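You operate a simulated robot arm through the tools that you are given. There is no shell and no other tool.

The job below is to be done with a simulated robot arm. You get a single attempt, and the scene is never put back.

JOB
Lock the wooden turntable, fit the orange sherd dry and clip both its seams.
Fine: the sherd waits in the sand box; use no glue.

It is judged by the outcome, as a careful person would: the job done as asked, and still so three seconds after it is handed in. It fails if anything else is knocked over, pushed out of place, dropped, spilled or broken.

ROBOT AND FRAMES
A 7-joint arm with a two-finger parallel gripper, fixed in place. Base frame: the origin is at the foot of the arm, x ahead of it, y to its left, z up; the work surface is at about z = 750. Units: mm, rad, N and s.
Its first joint turns from -2.601 to 2.601 rad. Payload 3.43 kg.
Tool frame: the origin (TCP) lies between the finger pads and is the grasp point; the fingertips stand 30 mm ahead of it; z points along the fingers, y is the line along which they close. The gripper opens to 94 mm. The fingers are 28 mm wide and 10 mm thick; the gripper's body (50 by 96 mm) begins 55 mm behind the TCP.
Orientation is told as [roll, pitch, yaw] about the base's x, y, z axes, in that order, counted from this pose: with the fingers straight down and closing along the base's y, the tool's x points along the base's -x, its y along +y and its z along -z.

CONTROLS
- The arm moves only by the tool play_rows. Its argument "deltas" is a list of rows, each a list of 3 entries, a list of its own where there are three numbers: the turn, a rotation vector about the tool's x, y, z in rad, then the shift along the tool's x, y, z in cm, then the finger opening in cm, from 0 to 9.4. In form: [[[wx, wy, wz], [x, y, z], gripper], ...]. A call has 1 to 20 rows; each row shifts and turns the commanded pose from where the row before left it, along the tool's axes as they then stand. Rows are played at 5 a second. More than 50 mm and 0.15 rad between two rows, or a gripper value outside its range, and nothing of the call is played. Where a pose cannot be reached the arm comes as near as it can. A force on the tool above 40 N (or 10 N above the force at the start of the call, whichever is more), or a blocked arm, ends the call early, and 0.2 s more pass. The fingers move at their own pace (about 45 mm/s each) and stop on an object; they squeeze with about 29 N. The grip force told is the motor's: it shows also when the fingers shut on nothing. Time passes only in rows, and 0.2 s behind the last, so rows that do not move let the fingers close. The reply holds the time, the measured pose of the TCP, the force on the tool along the base axes, the opening and the grip force, in the units named above and with some noise, with the torque about the TCP (base axes, N m) and any sound that the robot's microphone picked up.
- Cameras (640 x 400 px; columns grow to the right, rows downward): "scene" is fixed at [49.5, -650.2, 1414.6]; the picture's right is [-0.20, -0.98, 0.00], its down [-0.76, 0.16, -0.63] and it looks along [0.62, -0.13, -0.78] (base axes); focal length 215 px, centre (320, 200). "wrist" rides on the gripper at [76, 14, -102] in the tool frame; the picture's right is [-0.18, 0.98, 0.00], its down [-0.75, -0.14, -0.64] and it looks along [-0.63, -0.12, 0.77] (tool axes); focal length 243 px, centre (320, 200). There is no depth. A picture from a camera that has moved, and an enlarged one, comes with that camera's place and axes in the base frame and with its lens.
- get_image(camera): a new picture of that camera. No time passes.
- enlarge(camera, box): a new picture of the part [left, top, right, bottom] of that camera's present view, enlarged. No time passes.
- close_job(): hands the job in; it is judged then, once.

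Places have to be worked out from the pictures, the camera data and where the tool is seen. Open the gripper and draw the arm clear of the work before you hand the job in, unless the task says otherwise.

The tools are called by a JSON object that holds its "fn" and its "kwargs". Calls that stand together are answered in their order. play_rows: Moves the arm, as the interface text tells. Its arguments: {"type":"object","properties":{"deltas":{"type":"array","items":{"type":"array"}}},"required":["deltas"]} The other tools are called the same way: get_image (camera) takes a picture; enlarge (camera, box) takes an enlarged picture of a part of a camera's view; close_job () hands the job in.

At the start:

```text
time_s: 0.0
tcp_pos: [608.0, -778.6, 1169.7]
ee_rot: [-0.002, -0.001, 0.001]
contact_force: [-0.3, -0.2, 0.5]
wrist_torque: [-0.01, -0.01, -0.02]
finger_gap: 94.0
grip_force: 0.1
```

scene: 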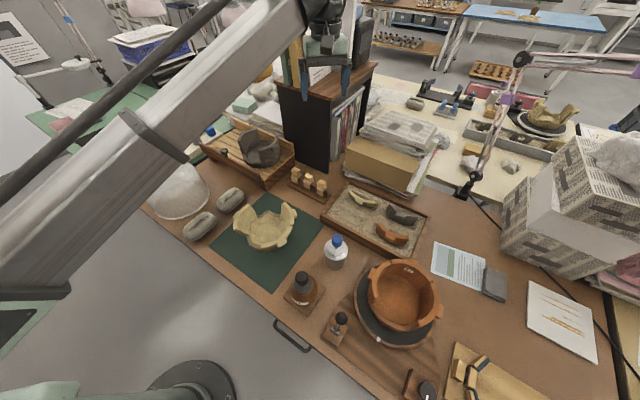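
wrist: 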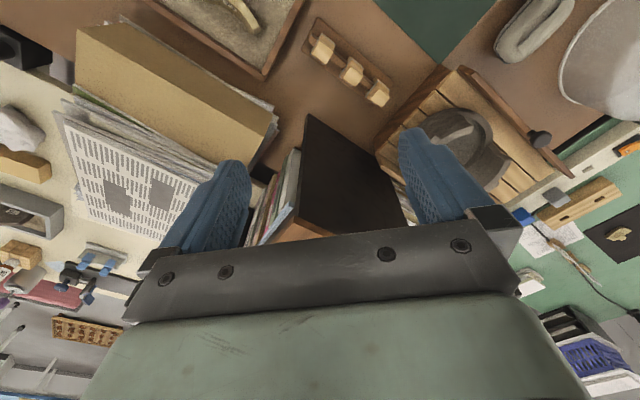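

I start by looking closely at the scene to identify the turntable, its lock, the pots, the sherd and the clips.

{"fn": "enlarge", "kwargs": {"camera": "scene", "box": [300, 160, 460, 260]}}

{"fn": "enlarge", "kwargs": {"camera": "scene", "box": [300, 240, 460, 340]}}

{"fn": "enlarge", "kwargs": {"camera": "scene", "box": [190, 110, 350, 210]}}

{"fn": "enlarge", "kwargs": {"camera": "scene", "box": [380, 300, 540, 400]}}

{"fn": "enlarge", "kwargs": {"camera": "scene", "box": [200, 190, 360, 290]}}

{"fn": "enlarge", "kwargs": {"camera": "scene", "box": [260, 260, 380, 360]}}

```text
4.00 times, centred on (380, 210) of scene
camera zoom: at [49.5, -650.2, 1414.6], right [-0.2, -0.98, 0.0], down [-0.76, 0.16, -0.63], along [0.62, -0.13, -0.78], focal length 860 px, centre (80, 160)
```

zoom: 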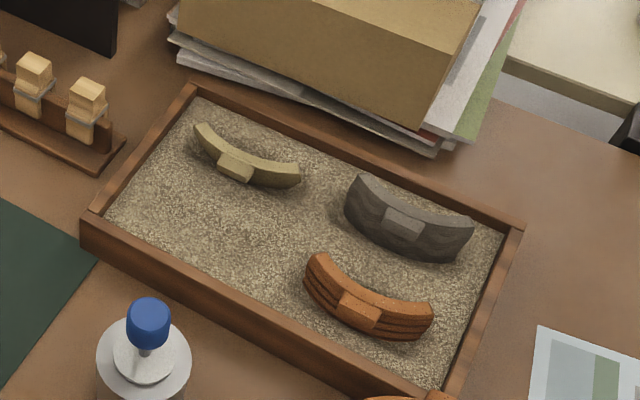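

```text
4.00 times, centred on (380, 290) of scene
camera zoom: at [49.5, -650.2, 1414.6], right [-0.2, -0.98, 0.0], down [-0.76, 0.16, -0.63], along [0.62, -0.13, -0.78], focal length 860 px, centre (80, -160)
```

zoom: 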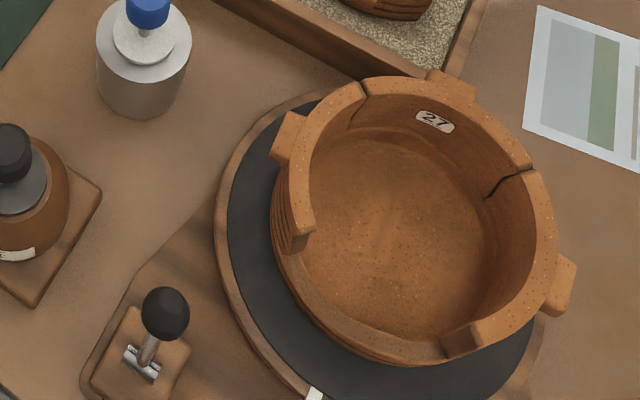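

```text
4.00 times, centred on (270, 160) of scene
camera zoom: at [49.5, -650.2, 1414.6], right [-0.2, -0.98, 0.0], down [-0.76, 0.16, -0.63], along [0.62, -0.13, -0.78], focal length 860 px, centre (520, 360)
```

zoom: 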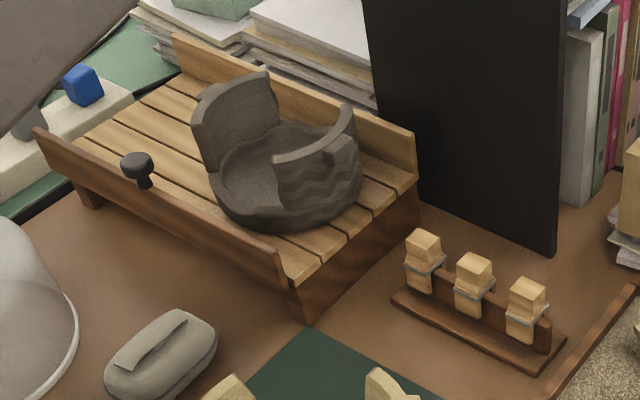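

```text
4.00 times, centred on (460, 350) of scene
camera zoom: at [49.5, -650.2, 1414.6], right [-0.2, -0.98, 0.0], down [-0.76, 0.16, -0.63], along [0.62, -0.13, -0.78], focal length 860 px, centre (-240, -400)
```

zoom: 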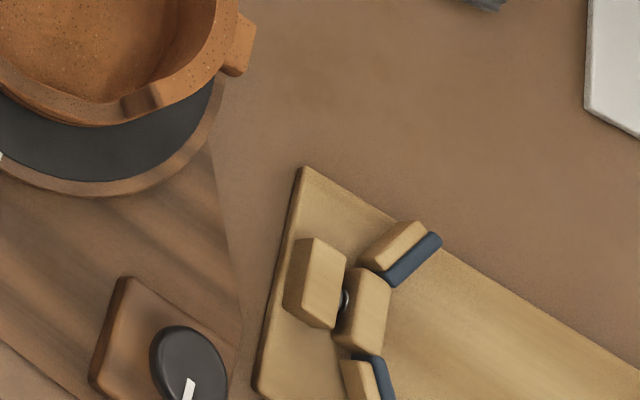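

```text
4.00 times, centred on (280, 240) of scene
camera zoom: at [49.5, -650.2, 1414.6], right [-0.2, -0.98, 0.0], down [-0.76, 0.16, -0.63], along [0.62, -0.13, -0.78], focal length 860 px, centre (480, 40)
```

zoom: 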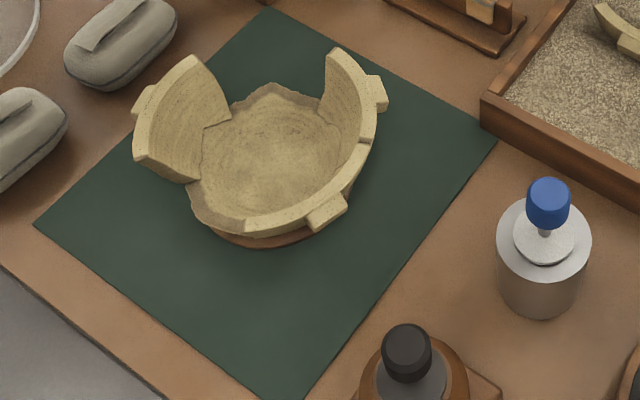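

```text
4.00 times, centred on (320, 310) of scene
camera zoom: at [49.5, -650.2, 1414.6], right [-0.2, -0.98, 0.0], down [-0.76, 0.16, -0.63], along [0.62, -0.13, -0.78], focal length 860 px, centre (320, -240)
```

zoom: 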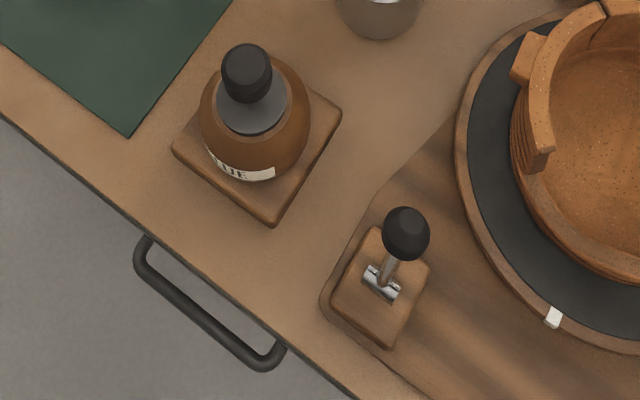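

The orange pot sits on a turntable whose baseplate has a lever and a knob. I need closer views of those, so I'm moving the arm high and level toward the turntable, then turning the wrist so its camera looks outward.

{"fn": "play_rows", "kwargs": {"deltas": [[[0, 0, 0], [4.5, 1.2, 0], 9.4], [[0, 0, 0], [4.5, 1.2, 0], 9.4], [[0, 0, 0], [4.5, 1.2, 0], 9.4], [[0, 0, 0], [4.5, 1.2, 0], 9.4], [[0, 0, 0], [4.5, 1.2, 0], 9.4], [[0, 0, 0], [4.5, 1.2, 0], 9.4], [[0, 0, 0], [4.5, 1.2, 0], 9.4], [[0, 0, 0], [4.5, 1.2, 0], 9.4], [[0, 0, 0], [4.5, 1.2, 0], 9.4], [[0, 0, 0], [4.5, 1.2, 0], 9.4], [[0, 0, 0.14], [0, 0, 0], 9.4], [[0, 0, 0.14], [0, 0, 0], 9.4], [[0, 0, 0.14], [0, 0, 0], 9.4], [[0, 0, 0.14], [0, 0, 0], 9.4], [[0, 0, 0.14], [0, 0, 0], 9.4], [[0, 0, 0.14], [0, 0, 0], 9.4], [[0, 0, 0.14], [0, 0, 0], 9.4], [[0, 0, 0.14], [0, 0, 0], 9.4], [[0, 0, 0.14], [0, 0, 0], 9.4], [[0, 0, 0.14], [0, 0, 0], 9.4]]}}

```text
time_s: 3.4
tcp_pos: [164.0, -680.0, 1129.9]
ee_rot: [-0.01, -0.016, -0.796]
contact_force: [-0.2, -0.2, 0.2]
wrist_torque: [-0.04, 0.0, -0.01]
finger_gap: 93.7
grip_force: 0.0
out of reach, approached as far as the arm can: row 6, 7, 8, 9, 10
stopped in row 16: the force on the tool passed its limit at 62 N (the readings are from after the stop); the commanded pose is now the measured one
```

The call ended early on a force reading, so I'm checking what happened.

{"fn": "get_image", "kwargs": {"camera": "scene"}}

{"fn": "get_image", "kwargs": {"camera": "wrist"}}

```text
taken
```

scene: 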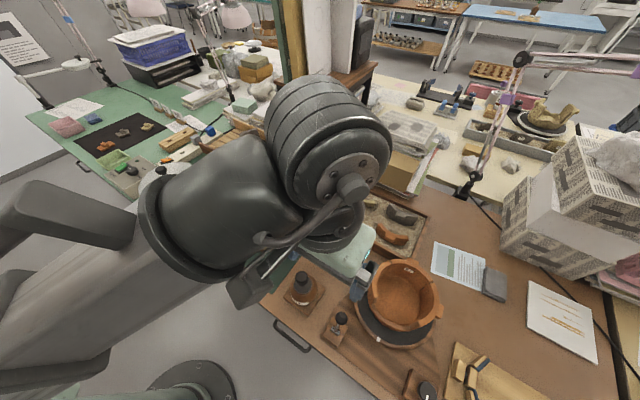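

```text
taken
camera wrist: at [119.4, -612.6, 1231.4], right [0.83, 0.56, -0.01], down [0.42, -0.63, 0.66], along [0.36, -0.55, -0.76], focal length 243 px, centre (320, 200)
```

wrist: 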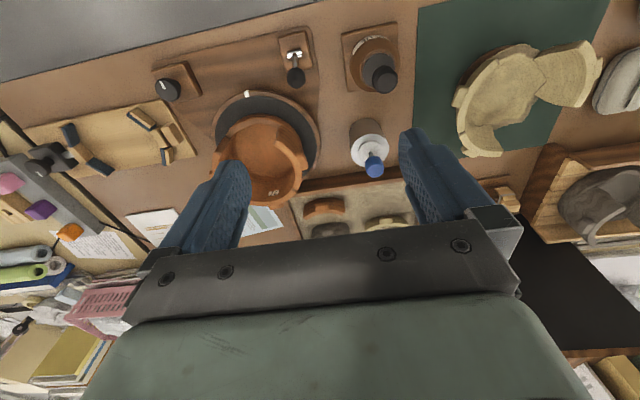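

Nothing was disturbed; the arm was folded near its inner limit there. I'm enlarging the useful views from here.

{"fn": "enlarge", "kwargs": {"camera": "wrist", "box": [140, 20, 340, 145]}}

{"fn": "enlarge", "kwargs": {"camera": "wrist", "box": [200, 80, 360, 240]}}

{"fn": "enlarge", "kwargs": {"camera": "wrist", "box": [20, 60, 220, 185]}}

```text
3.20 times, centred on (240, 82) of wrist
camera zoom: at [119.4, -612.6, 1231.4], right [0.83, 0.56, -0.01], down [0.42, -0.63, 0.66], along [0.36, -0.55, -0.76], focal length 776 px, centre (576, 576)
```

zoom: 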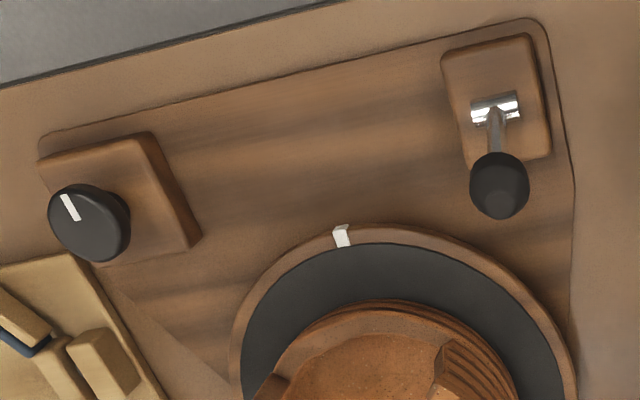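

```text
2.50 times, centred on (280, 160) of wrist
camera zoom: at [119.4, -612.6, 1231.4], right [0.83, 0.56, -0.01], down [0.42, -0.63, 0.66], along [0.36, -0.55, -0.76], focal length 606 px, centre (420, 300)
```

zoom: 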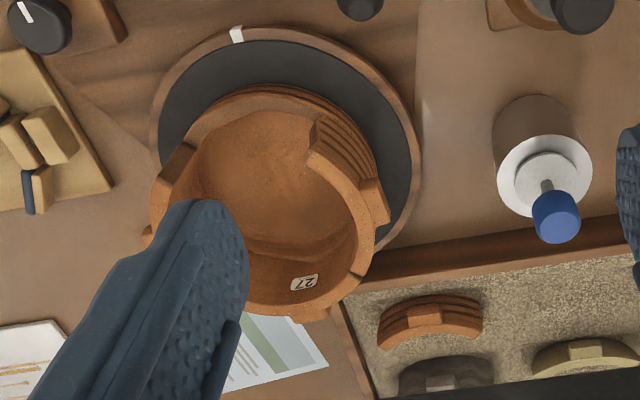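

```text
3.20 times, centred on (120, 122) of wrist
camera zoom: at [119.4, -612.6, 1231.4], right [0.83, 0.56, -0.01], down [0.42, -0.63, 0.66], along [0.36, -0.55, -0.76], focal length 776 px, centre (960, 448)
```

zoom: 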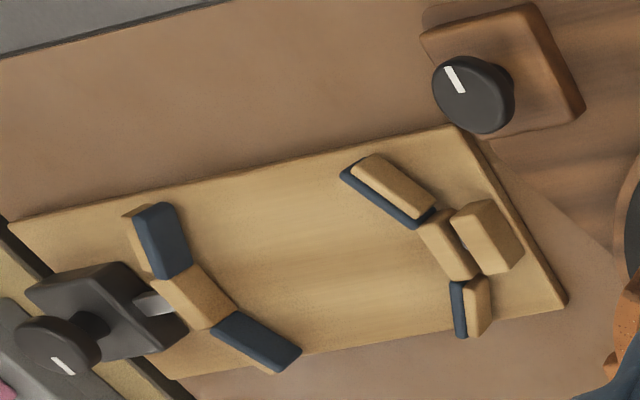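

The baseplate has a hinged ball lever (leaning toward the turntable) and a dial knob; the table edges lie at 45° to the base. I'm lowering to look closer at the lever and knob.

{"fn": "play_rows", "kwargs": {"deltas": [[[0.004, 0.018, 0.011], [1.5, -1.3, 3.6], 9.4], [[0, 0, 0], [1.5, -1.3, 3.6], 9.4], [[0, 0, 0], [1.5, -1.3, 3.6], 9.4], [[0, 0, 0], [1.5, -1.3, 3.6], 9.4], [[0, 0, 0], [1.5, -1.3, 3.6], 9.4]]}}

{"fn": "get_image", "kwargs": {"camera": "wrist"}}

```text
time_s: 4.6
tcp_pos: [63.3, -671.6, 951.9]
ee_rot: [-0.015, 0.001, -0.808]
contact_force: [-0.3, -0.4, -0.4]
wrist_torque: [0.0, 0.04, 0.01]
finger_gap: 93.8
grip_force: 0.1
```

```text
taken
camera wrist: at [23.0, -606.4, 1055.5], right [0.84, 0.55, -0.01], down [0.43, -0.64, 0.64], along [0.34, -0.55, -0.77], focal length 243 px, centre (320, 200)
```

wrist: 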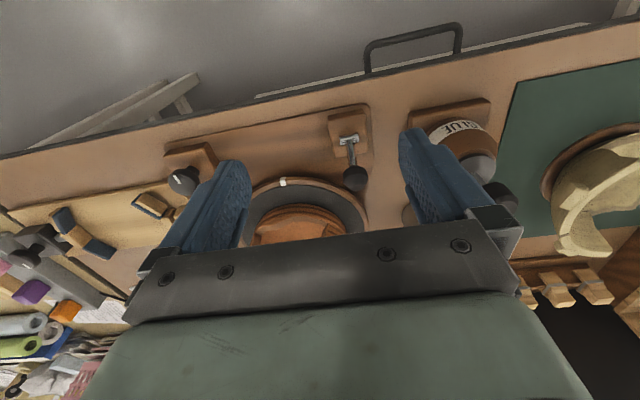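

Enlarging the lever and the knob.

{"fn": "enlarge", "kwargs": {"camera": "wrist", "box": [300, 100, 400, 200]}}

{"fn": "enlarge", "kwargs": {"camera": "wrist", "box": [130, 110, 290, 210]}}

{"fn": "enlarge", "kwargs": {"camera": "wrist", "box": [480, 220, 640, 320]}}

```text
4.00 times, centred on (350, 150) of wrist
camera zoom: at [23.0, -606.4, 1055.5], right [0.84, 0.55, -0.01], down [0.43, -0.64, 0.64], along [0.34, -0.55, -0.77], focal length 970 px, centre (200, 400)
```

zoom: 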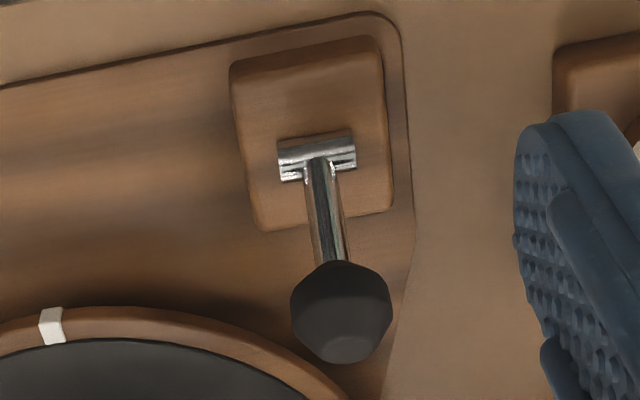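

```text
4.00 times, centred on (210, 160) of wrist
camera zoom: at [23.0, -606.4, 1055.5], right [0.84, 0.55, -0.01], down [0.43, -0.64, 0.64], along [0.34, -0.55, -0.77], focal length 970 px, centre (760, 360)
```

zoom: 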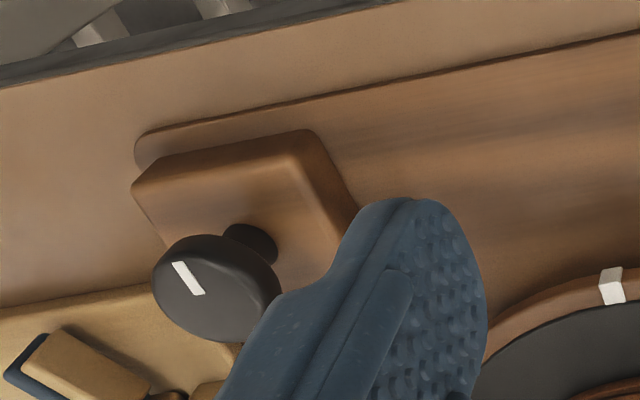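

```text
4.00 times, centred on (560, 270) of wrist
camera zoom: at [23.0, -606.4, 1055.5], right [0.84, 0.55, -0.01], down [0.43, -0.64, 0.64], along [0.34, -0.55, -0.77], focal length 970 px, centre (-640, -80)
```

zoom: 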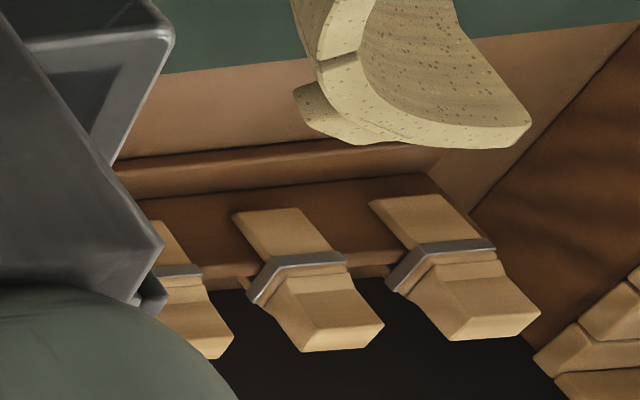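

The lever is hinged along the table's edge direction and leans toward the turntable. Next I'm moving above the pot for a near-vertical view of the gap and the rim.

{"fn": "play_rows", "kwargs": {"deltas": [[[-0.008, 0.009, -0.023], [-3.53, -1.45, -1.77], 9.4], [[0, 0, 0], [-3.53, -1.45, -1.77], 9.4], [[0, 0, 0], [-3.53, -1.45, -1.77], 9.4], [[0, 0, 0], [-3.53, -1.45, -1.77], 9.4], [[0, 0, 0], [-3.53, -1.45, -1.77], 9.4], [[0, 0, 0], [-3.53, -1.45, -1.77], 9.4]]}}

{"fn": "get_image", "kwargs": {"camera": "wrist"}}

```text
time_s: 6.0
tcp_pos: [150.4, -885.7, 1056.8]
ee_rot: [-0.006, 0.01, -0.787]
contact_force: [0.2, 0.2, 0.1]
wrist_torque: [-0.03, 0.01, 0.02]
finger_gap: 94.0
grip_force: 0.0
```

```text
taken
camera wrist: at [108.2, -821.5, 1160.3], right [0.82, 0.57, -0.01], down [0.44, -0.63, 0.63], along [0.35, -0.53, -0.77], focal length 243 px, centre (320, 200)
```

wrist: 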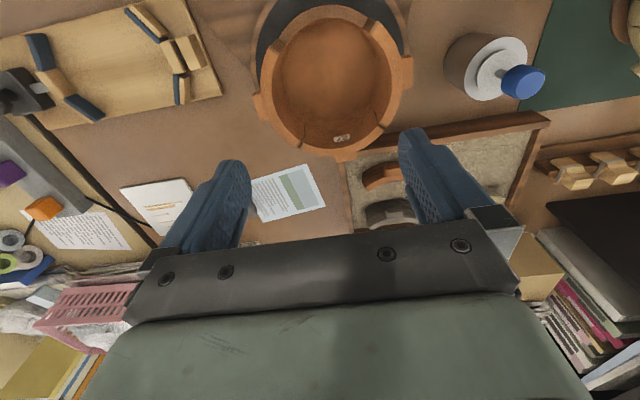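

Enlarging the pot from above.

{"fn": "enlarge", "kwargs": {"camera": "wrist", "box": [240, 0, 430, 170]}}

{"fn": "enlarge", "kwargs": {"camera": "wrist", "box": [340, 120, 640, 270]}}

```text
2.35 times, centred on (335, 85) of wrist
camera zoom: at [108.2, -821.5, 1160.3], right [0.82, 0.57, -0.01], down [0.44, -0.63, 0.63], along [0.35, -0.53, -0.77], focal length 571 px, centre (285, 471)
```

zoom: 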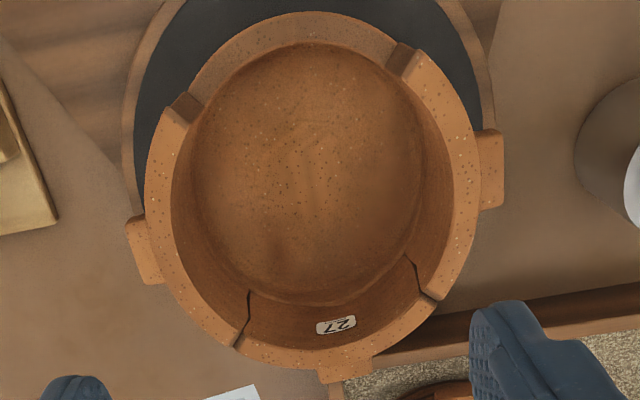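

```text
2.13 times, centred on (490, 195) of wrist
camera zoom: at [108.2, -821.5, 1160.3], right [0.82, 0.57, -0.01], down [0.44, -0.63, 0.63], along [0.35, -0.53, -0.77], focal length 518 px, centre (-43, 211)
```

zoom: 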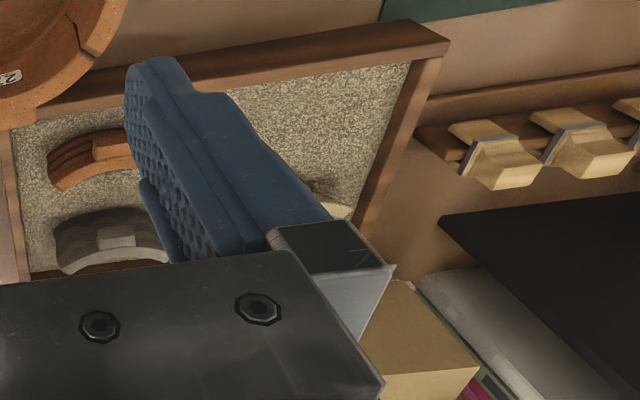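

The gap in the pot faces straight toward the base (‑n direction), with a flat ledge; the sherd stands in the sand at roughly (349, ‑946, 789), lug toward the base. I'm moving in for a closer look at the sherd and sandbox.

{"fn": "play_rows", "kwargs": {"deltas": [[[0, 0, 0], [-2.52, 2.2, 2.38], 9.4], [[0, 0, 0], [-2.52, 2.2, 2.38], 9.4], [[0, 0, 0], [-2.52, 2.2, 2.38], 9.4], [[0, 0, 0], [-2.52, 2.2, 2.38], 9.4], [[0, 0, 0], [-2.52, 2.2, 2.38], 9.4]]}}

{"fn": "get_image", "kwargs": {"camera": "wrist"}}

```text
time_s: 7.2
tcp_pos: [317.0, -892.8, 935.5]
ee_rot: [-0.008, 0.01, -0.784]
contact_force: [-0.3, 0.6, -0.6]
wrist_torque: [-0.04, 0.0, 0.02]
finger_gap: 93.9
grip_force: 0.0
```

```text
taken
camera wrist: at [274.2, -827.9, 1039.9], right [0.83, 0.56, -0.01], down [0.44, -0.63, 0.63], along [0.35, -0.53, -0.77], focal length 243 px, centre (320, 200)
```

wrist: 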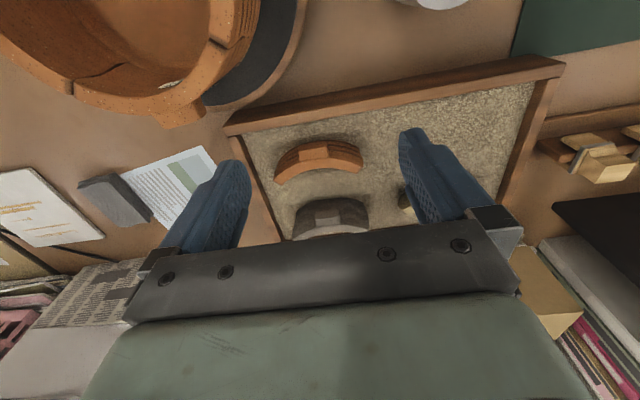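

{"fn": "enlarge", "kwargs": {"camera": "wrist", "box": [240, 110, 400, 240]}}

{"fn": "enlarge", "kwargs": {"camera": "scene", "box": [360, 200, 430, 260]}}

{"fn": "enlarge", "kwargs": {"camera": "wrist", "box": [500, 100, 640, 200]}}

```text
3.08 times, centred on (320, 175) of wrist
camera zoom: at [274.2, -827.9, 1039.9], right [0.83, 0.56, -0.01], down [0.44, -0.63, 0.63], along [0.35, -0.53, -0.77], focal length 746 px, centre (320, 277)
```

zoom: 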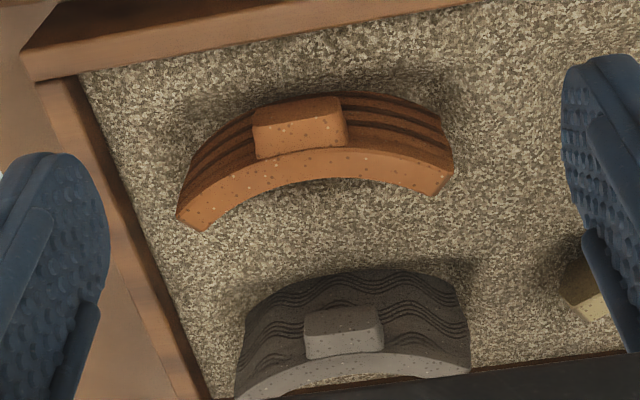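

```text
6.67 times, centred on (395, 230) of scene
camera zoom: at [49.5, -650.2, 1414.6], right [-0.2, -0.98, 0.0], down [-0.76, 0.16, -0.63], along [0.62, -0.13, -0.78], focal length 1434 px, centre (-180, 0)
```

zoom: 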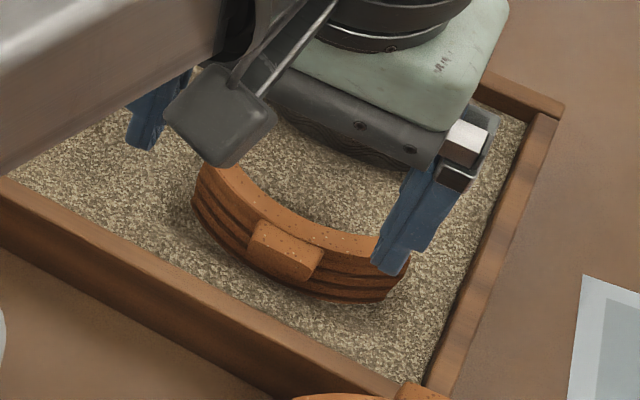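

```text
4.00 times, centred on (570, 150) of wrist
camera zoom: at [274.2, -827.9, 1039.9], right [0.83, 0.56, -0.01], down [0.44, -0.63, 0.63], along [0.35, -0.53, -0.77], focal length 970 px, centre (-680, 400)
```

zoom: 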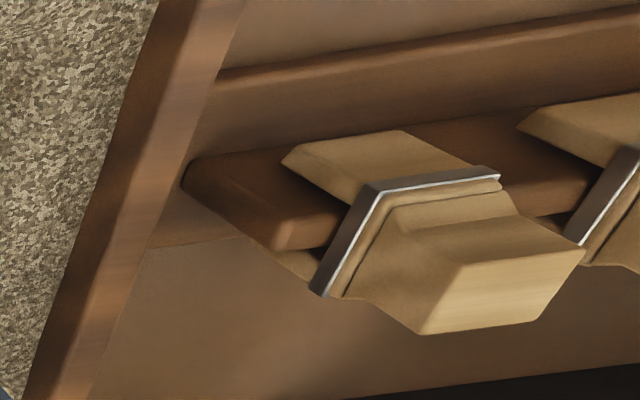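

The sherd stands upright at about n≈903, e≈‑424, aligned the same way as the pot's gap. First the lock: I judge the lever ball at about (145, ‑723, 819), so I'm moving above it with the fingers part open.

{"fn": "play_rows", "kwargs": {"deltas": [[[0, 0, 0], [4.8, 0, 0], 9.4], [[0, 0, 0], [4.8, 0, 0], 9.4], [[0, 0, 0], [4.8, 0, 0], 7], [[0, 0, 0], [4.8, 0, 0], 5], [[0, 0, 0], [4.9, -0.2, 0], 5], [[0, 0, 0], [0, 0, 3.5], 5]]}}

{"fn": "get_image", "kwargs": {"camera": "wrist"}}

{"fn": "enlarge", "kwargs": {"camera": "scene", "box": [290, 260, 390, 360]}}

```text
time_s: 8.6
tcp_pos: [144.0, -724.6, 901.9]
ee_rot: [-0.008, 0.011, -0.786]
contact_force: [-0.6, -0.5, -0.8]
wrist_torque: [0.03, 0.0, 0.02]
finger_gap: 49.9
grip_force: 0.1
```

```text
taken
camera wrist: at [103.1, -660.9, 1005.7], right [0.82, 0.57, -0.01], down [0.44, -0.63, 0.63], along [0.35, -0.53, -0.77], focal length 243 px, centre (320, 200)
```

wrist: 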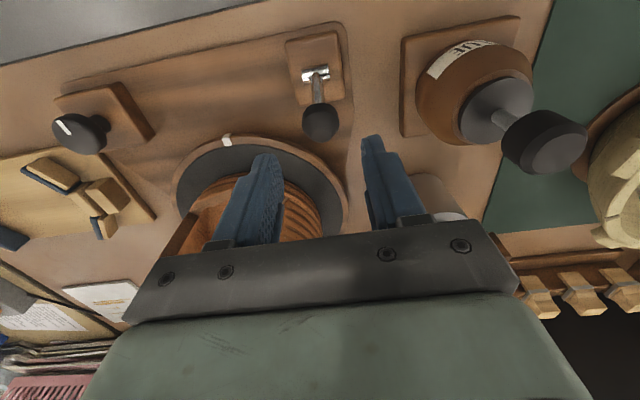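

```text
4.00 times, centred on (340, 310) of scene
camera zoom: at [49.5, -650.2, 1414.6], right [-0.2, -0.98, 0.0], down [-0.76, 0.16, -0.63], along [0.62, -0.13, -0.78], focal length 860 px, centre (240, -240)
```

zoom: 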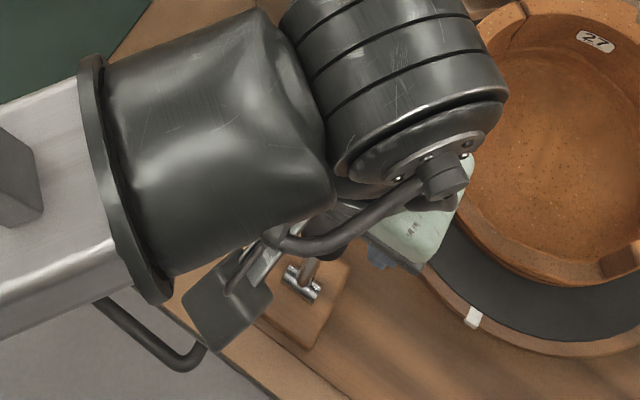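

The ball is right under the tool. Descending 85 mm to straddle it and closing on it.

{"fn": "play_rows", "kwargs": {"deltas": [[[0, 0, 0], [0.2, 0, 2.9], 5], [[0, 0, 0], [0, 0, 2.9], 5], [[0, 0, 0], [0, 0, 2.7], 5], [[0, 0, 0], [0, 0, 0], 5], [[0, 0, 0], [0, 0, 0], 1.5], [[0, 0, 0], [0, 0, 0], 1.5], [[0, 0, 0], [0, 0, 0], 1.5]]}}

{"fn": "get_image", "kwargs": {"camera": "wrist"}}

```text
time_s: 10.2
tcp_pos: [143.1, -723.7, 817.9]
ee_rot: [-0.001, 0.012, -0.783]
contact_force: [27.0, 28.0, -9.2]
wrist_torque: [-0.34, 0.05, 0.01]
finger_gap: 28.8
grip_force: 42.6
```

```text
taken
camera wrist: at [101.1, -660.0, 921.4], right [0.82, 0.57, 0.0], down [0.44, -0.64, 0.63], along [0.36, -0.52, -0.77], focal length 243 px, centre (320, 200)
```

wrist: 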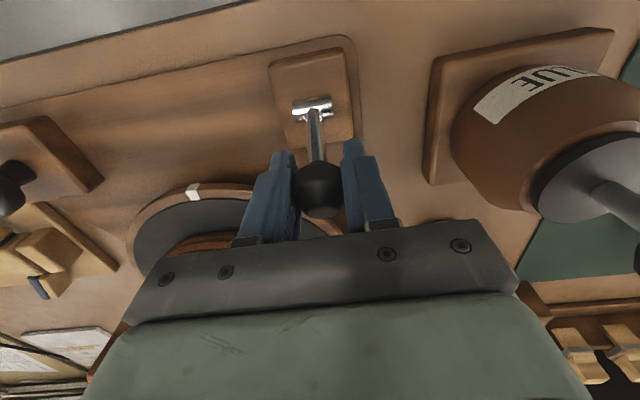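

The ball is gripped slightly off-centre (39 N along the fingers' closing line), so I'm shifting a little to relieve that before moving the lever.

{"fn": "play_rows", "kwargs": {"deltas": [[[0, 0, 0], [0, 0.1, 0], 1.5], [[0, 0, 0], [0, 0, 0], 1.5]]}}

```text
time_s: 10.8
tcp_pos: [144.1, -724.1, 815.5]
ee_rot: [0.001, 0.012, -0.786]
contact_force: [24.9, 26.5, -8.4]
wrist_torque: [-0.19, 0.0, 0.03]
finger_gap: 28.8
grip_force: 45.0
```

{"fn": "play_rows", "kwargs": {"deltas": [[[0, 0, 0], [0, 0.15, 0], 1.5], [[0, 0, 0], [0, 0.15, 0], 1.5], [[0, 0, 0], [0, 0, 0], 1.5]]}}

```text
time_s: 11.6
tcp_pos: [143.9, -724.0, 818.4]
ee_rot: [-0.011, 0.01, -0.788]
contact_force: [-1.1, 6.2, 2.5]
wrist_torque: [0.23, 0.18, -0.08]
finger_gap: 28.6
grip_force: 44.8
```

Force is now relieved. I'm moving the lever gently toward the front edge along its arc to see if it gives.

{"fn": "play_rows", "kwargs": {"deltas": [[[0, 0, 0], [0.45, 0, -0.15], 1.5], [[0, 0, 0], [0.45, 0, -0.13], 1.5], [[0, 0, 0], [0, 0, 0], 1.5]]}}

{"fn": "get_image", "kwargs": {"camera": "wrist"}}

```text
time_s: 12.4
tcp_pos: [139.0, -719.6, 819.5]
ee_rot: [-0.011, 0.005, -0.786]
contact_force: [12.4, -23.9, 6.0]
wrist_torque: [-0.8, -0.98, 0.08]
finger_gap: 28.6
grip_force: 45.2
```

```text
taken
camera wrist: at [97.1, -654.1, 923.3], right [0.82, 0.57, -0.01], down [0.44, -0.63, 0.64], along [0.35, -0.53, -0.77], focal length 243 px, centre (320, 200)
```

wrist: 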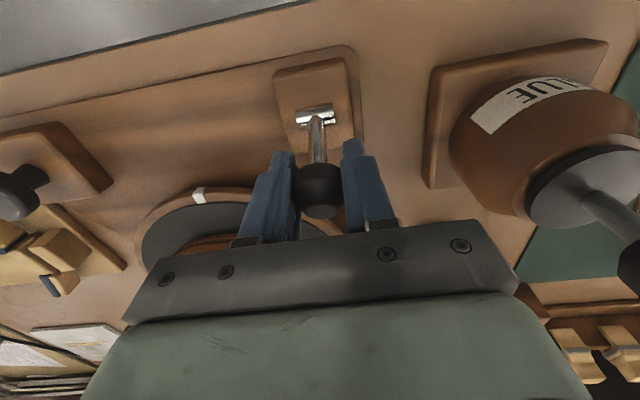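

The lever resists toward the front (26 N after a few mm). I'm returning and trying it the other way, toward the turntable.

{"fn": "play_rows", "kwargs": {"deltas": [[[0, 0, 0], [-0.45, 0, 0.13], 1.5], [[0, 0, 0], [-0.45, 0, 0.15], 1.5], [[0, 0, 0], [-0.4, 0, 0.17], 1.5], [[0, 0, 0], [-0.4, 0, 0.19], 1.5], [[0, 0, 0], [0, 0, 0], 1.5]]}}

{"fn": "get_image", "kwargs": {"camera": "wrist"}}

```text
time_s: 12.9
tcp_pos: [141.2, -719.6, 819.6]
ee_rot: [-0.012, 0.019, -0.785]
contact_force: [-3.1, 2.0, 6.5]
wrist_torque: [0.27, 0.18, 0.02]
finger_gap: 28.6
grip_force: 44.9
stopped in row 2: the force on the tool passed its limit at 45 N (the readings are from after the stop); the commanded pose is now the measured one
```

```text
taken
camera wrist: at [98.6, -655.1, 923.9], right [0.83, 0.56, -0.01], down [0.45, -0.64, 0.63], along [0.35, -0.53, -0.78], focal length 243 px, centre (320, 200)
```

wrist: 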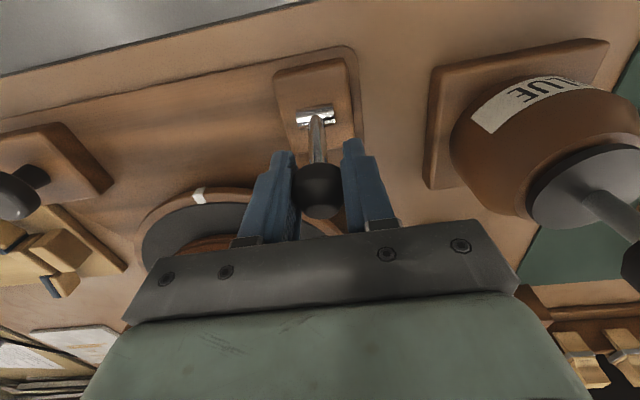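

The lever has stiff friction but did move ~5 mm toward the front and stays there. I'm continuing that way in small steps along its arc.

{"fn": "play_rows", "kwargs": {"deltas": [[[0, 0, 0], [0.3, 0, -0.09], 1.5], [[0, 0, 0], [0.3, 0, -0.08], 1.5], [[0, 0, 0], [0.3, 0, -0.07], 1.5], [[0, 0, 0], [0.3, 0, -0.06], 1.5], [[0, 0, 0], [0.3, 0, -0.05], 1.5], [[0, 0, 0], [0.3, 0, -0.04], 1.5]]}}

{"fn": "get_image", "kwargs": {"camera": "wrist"}}

```text
time_s: 14.3
tcp_pos: [128.8, -709.0, 822.4]
ee_rot: [-0.012, 0.014, -0.786]
contact_force: [14.8, -16.3, -1.5]
wrist_torque: [-0.89, -0.87, 0.01]
finger_gap: 28.9
grip_force: 44.8
```

```text
taken
camera wrist: at [86.6, -643.2, 926.5], right [0.83, 0.56, -0.01], down [0.44, -0.63, 0.63], along [0.35, -0.53, -0.77], focal length 243 px, centre (320, 200)
```

wrist: 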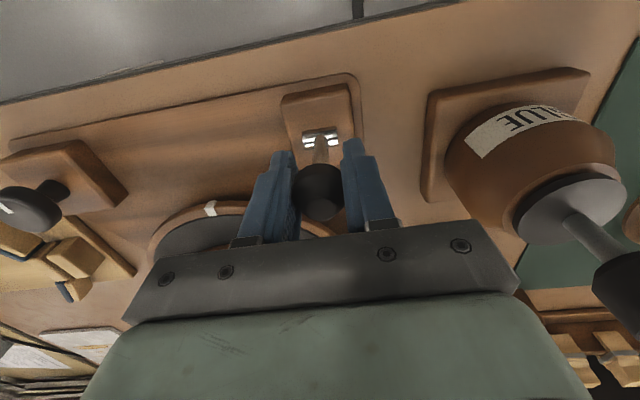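

The lever is moving steadily and is now near upright. Continuing over the top toward the front side.

{"fn": "play_rows", "kwargs": {"deltas": [[[0, 0, 0], [0.4, 0, 0.01], 1.5], [[0, 0, 0], [0.4, 0, 0.04], 1.5], [[0, 0, 0], [0.4, 0, 0.07], 1.5], [[0, 0, 0], [0.4, 0, 0.1], 1.5], [[0, 0, 0], [0.4, 0, 0.13], 1.5]]}}

{"fn": "get_image", "kwargs": {"camera": "wrist"}}

```text
time_s: 15.5
tcp_pos: [114.2, -693.7, 822.1]
ee_rot: [-0.012, 0.014, -0.786]
contact_force: [14.4, -15.9, 0.1]
wrist_torque: [-0.83, -0.8, 0.03]
finger_gap: 29.4
grip_force: 44.3
```

```text
taken
camera wrist: at [72.1, -628.6, 925.2], right [0.83, 0.56, -0.01], down [0.44, -0.63, 0.63], along [0.35, -0.53, -0.77], focal length 243 px, centre (320, 200)
```

wrist: 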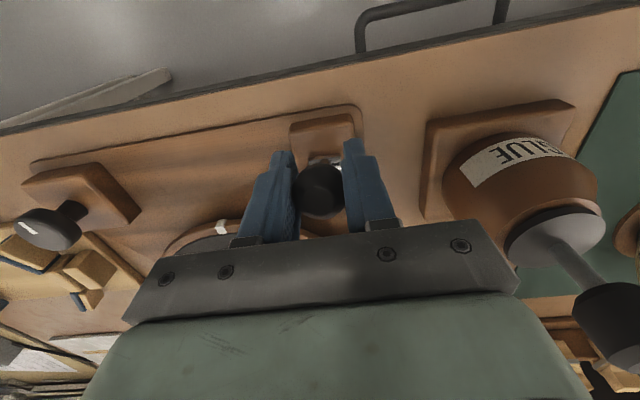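

Still moving with steady friction of about 21 N. Continuing in smaller batches until it meets its stop.

{"fn": "play_rows", "kwargs": {"deltas": [[[0, 0, 0], [0.35, 0, 0.14], 1.5], [[0, 0, 0], [0.35, 0, 0.16], 1.5], [[0, 0, 0], [0.35, 0, 0.18], 1.5]]}}

{"fn": "get_image", "kwargs": {"camera": "wrist"}}

```text
time_s: 16.3
tcp_pos: [108.9, -689.2, 818.2]
ee_rot: [-0.01, 0.007, -0.788]
contact_force: [6.4, -0.4, 1.4]
wrist_torque: [0.52, 0.59, -0.01]
finger_gap: 29.4
grip_force: 45.1
stopped in row 3: the force on the tool passed its limit at 45 N (the readings are from after the stop); the commanded pose is now the measured one
```

```text
taken
camera wrist: at [66.2, -623.1, 922.1], right [0.82, 0.57, -0.01], down [0.44, -0.63, 0.64], along [0.35, -0.53, -0.77], focal length 243 px, centre (320, 200)
```

wrist: 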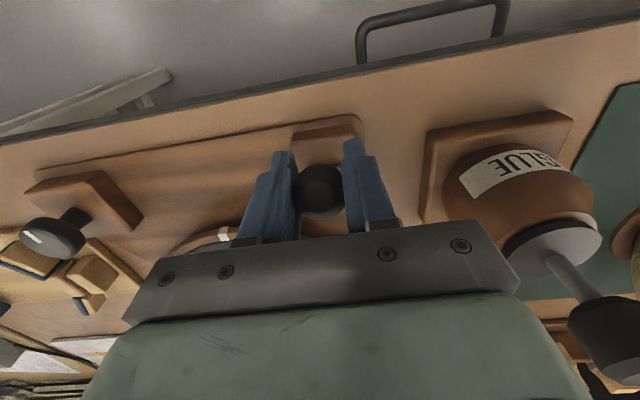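

It stopped at n≈564 with a force spike, probably its end stop. I'm pressing once more a little to check.

{"fn": "play_rows", "kwargs": {"deltas": [[[0, 0, 0], [0.25, 0, 0.12], 1.5], [[0, 0, 0], [0.25, 0, 0.14], 1.5], [[0, 0, 0], [0.2, 0, 0.1], 1.5]]}}

```text
time_s: 16.9
tcp_pos: [108.5, -688.8, 818.2]
ee_rot: [-0.013, -0.002, -0.783]
contact_force: [6.9, -0.2, 4.0]
wrist_torque: [0.69, 0.62, -0.03]
finger_gap: 28.9
grip_force: 44.8
stopped in row 2: the force on the tool passed its limit at 46 N (the readings are from after the stop); the commanded pose is now the measured one
```

That is a hard stop. Releasing the ball and rising to look at the lever.

{"fn": "play_rows", "kwargs": {"deltas": [[[0, 0, 0], [0, 0, 0], 5], [[0, 0, 0], [0, 0, 0], 5], [[0, 0, 0], [0, 0, 0], 5], [[0, 0, 0], [0, 0, -3], 5], [[0, 0, 0], [0, 0, -4.5], 5], [[0, 0, 0], [0, 0, -4.5], 5], [[0, 0, 0], [-3, 0, -4], 5], [[0, 0, 0], [-4.8, 0, -1], 5], [[0, 0, 0], [-4.8, 0, 0], 5]]}}

{"fn": "get_image", "kwargs": {"camera": "wrist"}}

{"fn": "enlarge", "kwargs": {"camera": "scene", "box": [290, 260, 390, 360]}}

```text
time_s: 18.9
tcp_pos: [198.8, -775.3, 987.1]
ee_rot: [-0.013, -0.002, -0.784]
contact_force: [-0.1, 1.0, -1.3]
wrist_torque: [-0.02, 0.0, -0.02]
finger_gap: 49.9
grip_force: 0.0
```

```text
taken
camera wrist: at [154.9, -709.2, 1089.5], right [0.82, 0.57, -0.01], down [0.44, -0.63, 0.64], along [0.36, -0.54, -0.76], focal length 243 px, centre (320, 200)
```

wrist: 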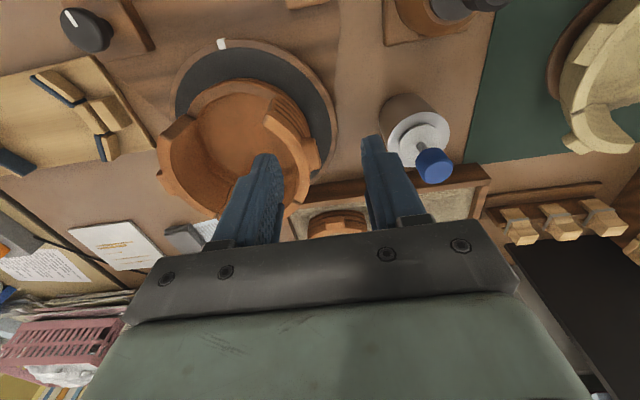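

```text
4.00 times, centred on (340, 310) of scene
camera zoom: at [49.5, -650.2, 1414.6], right [-0.2, -0.98, 0.0], down [-0.76, 0.16, -0.63], along [0.62, -0.13, -0.78], focal length 860 px, centre (240, -240)
```

zoom: 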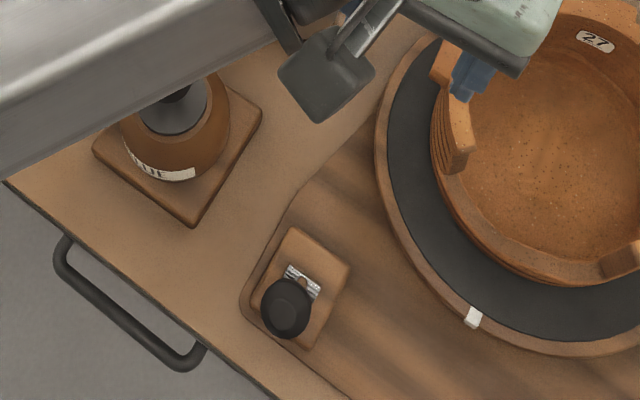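

The lever now leans fully to the front side. To confirm this is really the locked state, I'll press a closed fingertip lightly on the turntable's wooden rim and nudge it sideways, watching the white mark.

{"fn": "play_rows", "kwargs": {"deltas": [[[0, 0, 0], [2.1, -2.9, 0], 0], [[0, 0, 0], [2.1, -2.9, 0], 0], [[0, 0, 0], [2.1, -2.9, 0], 0], [[0, 0, 0], [0, 0, 3.9], 0], [[0, 0, 0], [0, 0, 3.9], 0], [[0, 0, 0], [0, 0, 3.9], 0]]}}

{"fn": "get_image", "kwargs": {"camera": "wrist"}}

{"fn": "get_image", "kwargs": {"camera": "scene"}}

```text
time_s: 20.3
tcp_pos: [89.5, -794.4, 872.4]
ee_rot: [-0.015, -0.003, -0.782]
contact_force: [0.0, 0.4, 0.4]
wrist_torque: [0.01, 0.01, 0.01]
finger_gap: 0.0
grip_force: 29.0
```

```text
taken
camera wrist: at [47.0, -728.1, 975.2], right [0.82, 0.57, -0.01], down [0.44, -0.62, 0.65], along [0.36, -0.54, -0.76], focal length 243 px, centre (320, 200)
```

wrist: 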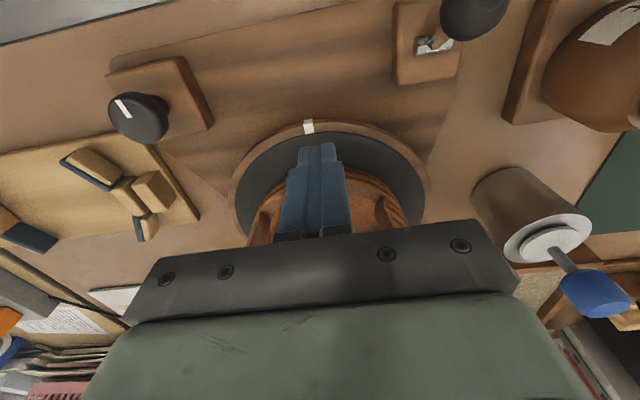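

```text
taken
```

scene: 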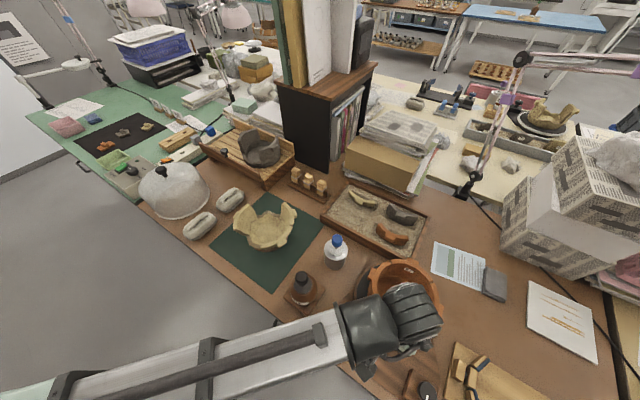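

The mark is 10 mm to the side of the fingertip. Descending gently toward the rim.

{"fn": "play_rows", "kwargs": {"deltas": [[[0, 0, 0], [0, 0, 2.5], 0], [[0, 0, 0], [0, 0, 2.0], 0], [[0, 0, 0], [0, 0, 0.3], 0], [[0, 0, 0], [0, 0, 0.3], 0]]}}

{"fn": "enlarge", "kwargs": {"camera": "wrist", "box": [240, 80, 400, 180]}}

```text
time_s: 21.3
tcp_pos: [90.7, -793.0, 821.5]
ee_rot: [-0.013, -0.002, -0.784]
contact_force: [-0.2, 0.5, -0.3]
wrist_torque: [0.0, 0.0, 0.0]
finger_gap: 0.4
grip_force: 28.7
```

```text
4.00 times, centred on (320, 130) of wrist
camera zoom: at [47.0, -728.4, 923.9], right [0.82, 0.57, -0.01], down [0.44, -0.63, 0.65], along [0.36, -0.54, -0.76], focal length 970 px, centre (320, 480)
```

zoom: 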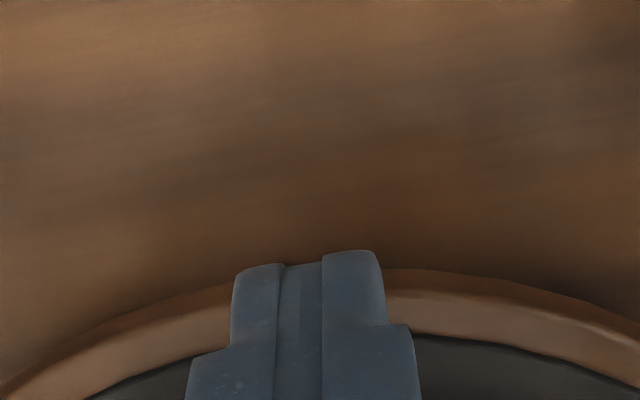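

{"fn": "play_rows", "kwargs": {"deltas": [[[0, 0, 0], [0, 0, 0.3], 0], [[0, 0, 0], [0, 0, 0.2], 0], [[0, 0, 0], [0, 0, 0.2], 0]]}}

```text
time_s: 22.1
tcp_pos: [91.9, -795.0, 813.8]
ee_rot: [-0.013, -0.002, -0.783]
contact_force: [-0.5, -0.9, 0.6]
wrist_torque: [0.0, -0.01, -0.03]
finger_gap: 0.0
grip_force: 28.7
```

{"fn": "play_rows", "kwargs": {"deltas": [[[0, 0, 0], [0, 0, 0.2], 0], [[0, 0, 0], [0, 0, 0.2], 0], [[0, 0, 0], [0, 0, 0.2], 0]]}}

{"fn": "enlarge", "kwargs": {"camera": "wrist", "box": [240, 80, 400, 180]}}

```text
time_s: 22.9
tcp_pos: [90.1, -794.5, 810.8]
ee_rot: [-0.015, -0.003, -0.784]
contact_force: [0.3, 0.5, 24.2]
wrist_torque: [-0.02, -0.21, 0.05]
finger_gap: 0.2
grip_force: 28.9
```

```text
4.00 times, centred on (320, 130) of wrist
camera zoom: at [47.8, -728.7, 913.1], right [0.82, 0.57, -0.01], down [0.44, -0.62, 0.65], along [0.36, -0.54, -0.76], focal length 970 px, centre (320, 480)
```

zoom: 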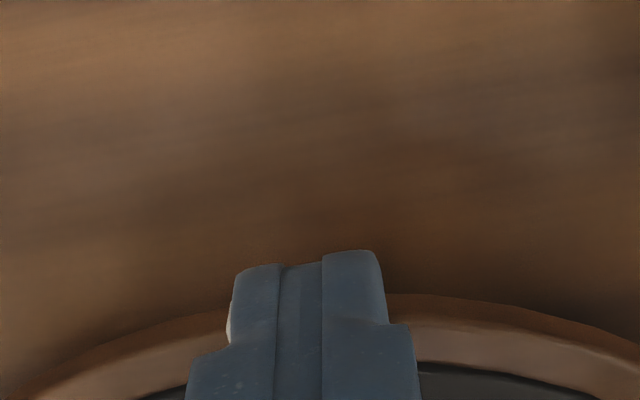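

Contact at z≈781 with 24 N down. Now a small sideways nudge of 5 mm toward +e.

{"fn": "play_rows", "kwargs": {"deltas": [[[0, 0, 0], [0, 0.25, -0.05], 0], [[0, 0, 0], [0, 0.25, 0], 0]]}}

{"fn": "enlarge", "kwargs": {"camera": "wrist", "box": [240, 80, 400, 180]}}

```text
time_s: 23.5
tcp_pos: [91.9, -795.1, 811.0]
ee_rot: [-0.02, -0.005, -0.785]
contact_force: [-0.7, 2.1, 9.7]
wrist_torque: [0.08, -0.08, 0.06]
finger_gap: 0.3
grip_force: 29.2
stopped in row 2: the force on the tool passed its limit at 42 N (the readings are from after the stop); the commanded pose is now the measured one
```

```text
4.00 times, centred on (320, 130) of wrist
camera zoom: at [48.7, -727.7, 913.0], right [0.83, 0.56, -0.02], down [0.44, -0.62, 0.65], along [0.36, -0.54, -0.76], focal length 970 px, centre (320, 480)
```

zoom: 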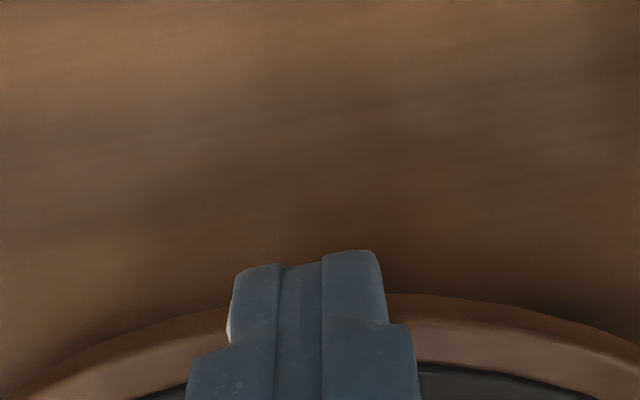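

The table held against a sideways load of over 30 N without turning, so it is locked. I'm lifting off and moving back toward the sandbox, then turning the fingers so they close across the sherd's wall (along n).

{"fn": "play_rows", "kwargs": {"deltas": [[[0, 0, 0], [0, 0, -3], 0], [[0, 0, 0], [0, 0, -4.5], 0], [[0, 0, 0], [0, 0, -4.5], 0], [[0, 0, 0], [0, 0, -3], 4], [[0, 0, 0], [-4, 1.2, 0], 6], [[0, 0, 0], [-4, 1.2, 0], 8], [[0, 0, 0], [-4, 1.2, 0], 8], [[0, 0, 0], [-4, 1.2, 0], 8], [[0, 0, 0], [-4, 1.2, 0], 8]]}}

{"fn": "enlarge", "kwargs": {"camera": "scene", "box": [290, 260, 450, 360]}}

```text
time_s: 25.5
tcp_pos: [276.7, -894.9, 962.4]
ee_rot: [-0.02, -0.005, -0.786]
contact_force: [-0.7, -0.7, 0.5]
wrist_torque: [0.0, 0.01, 0.0]
finger_gap: 79.9
grip_force: 0.1
```

```text
4.00 times, centred on (370, 310) of scene
camera zoom: at [49.5, -650.2, 1414.6], right [-0.2, -0.98, 0.0], down [-0.76, 0.16, -0.63], along [0.62, -0.13, -0.78], focal length 860 px, centre (120, -240)
```

zoom: 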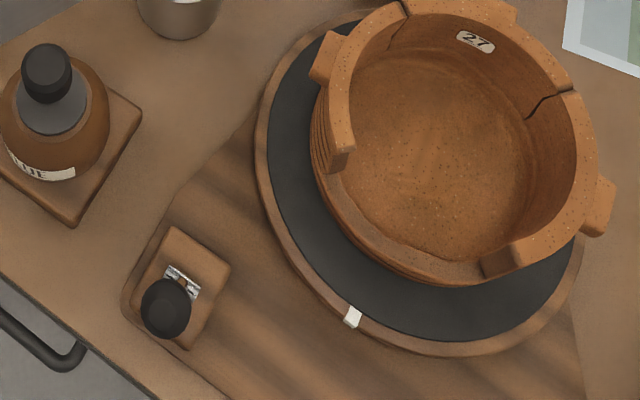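

The white mark is unmoved. Now rotating the wrist by 90° above the sandbox.

{"fn": "play_rows", "kwargs": {"deltas": [[[-0.01, 0.018, 0], [-2.6, 0.6, 0], 8], [[0, 0, 0], [-2.6, 0.7, 0], 8], [[0, 0, 0.143], [0, 0, 0], 8], [[0, 0, 0.143], [0, 0, 0], 8], [[0, 0, 0.143], [0, 0, 0], 8], [[0, 0, 0.143], [0, 0, 0], 8], [[0, 0, 0.143], [0, 0, 0], 8], [[0, 0, 0.143], [0, 0, 0], 8], [[0, 0, 0.143], [0, 0, 0], 8], [[0, 0, 0.143], [0, 0, 0], 8], [[0, 0, 0.143], [0, 0, 0], 8], [[0, 0, 0.143], [0, 0, 0], 8], [[0, 0, 0.141], [0, 0, 0], 8]]}}

{"fn": "get_image", "kwargs": {"camera": "wrist"}}

{"fn": "get_image", "kwargs": {"camera": "scene"}}

```text
time_s: 28.3
tcp_pos: [323.5, -918.2, 959.0]
ee_rot: [-0.012, -0.009, -2.358]
contact_force: [0.0, 0.1, -0.1]
wrist_torque: [0.0, 0.02, -0.03]
finger_gap: 80.2
grip_force: 0.0
```

```text
taken
camera wrist: at [387.8, -874.5, 1061.0], right [0.56, -0.83, -0.01], down [-0.62, -0.43, 0.65], along [-0.54, -0.36, -0.76], focal length 243 px, centre (320, 200)
```

wrist: 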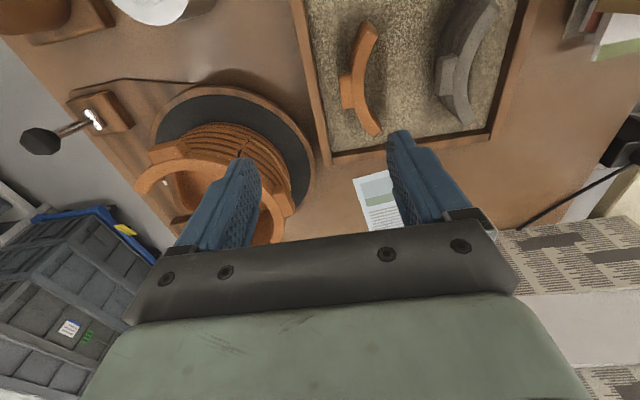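

```text
taken
```

scene: 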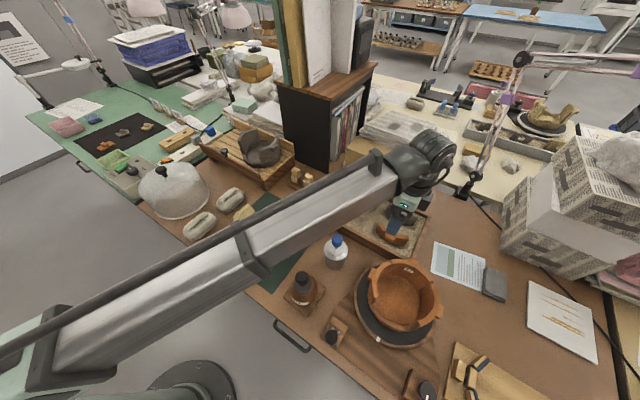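

Enlarging the sherd from this side view.

{"fn": "enlarge", "kwargs": {"camera": "wrist", "box": [280, 0, 440, 150]}}

```text
2.67 times, centred on (360, 75) of wrist
camera zoom: at [387.8, -874.5, 1061.0], right [0.56, -0.83, -0.01], down [-0.62, -0.43, 0.65], along [-0.54, -0.36, -0.76], focal length 647 px, centre (213, 533)
```

zoom: 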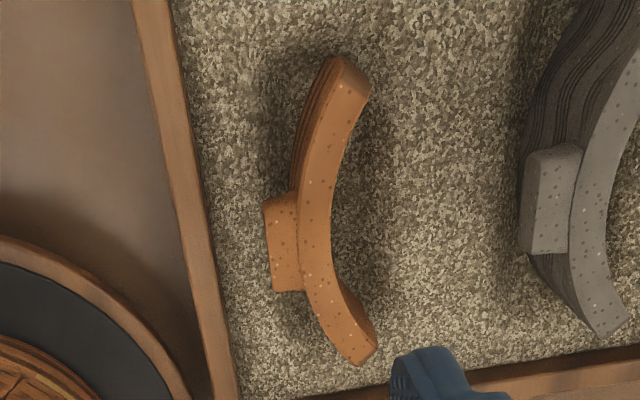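

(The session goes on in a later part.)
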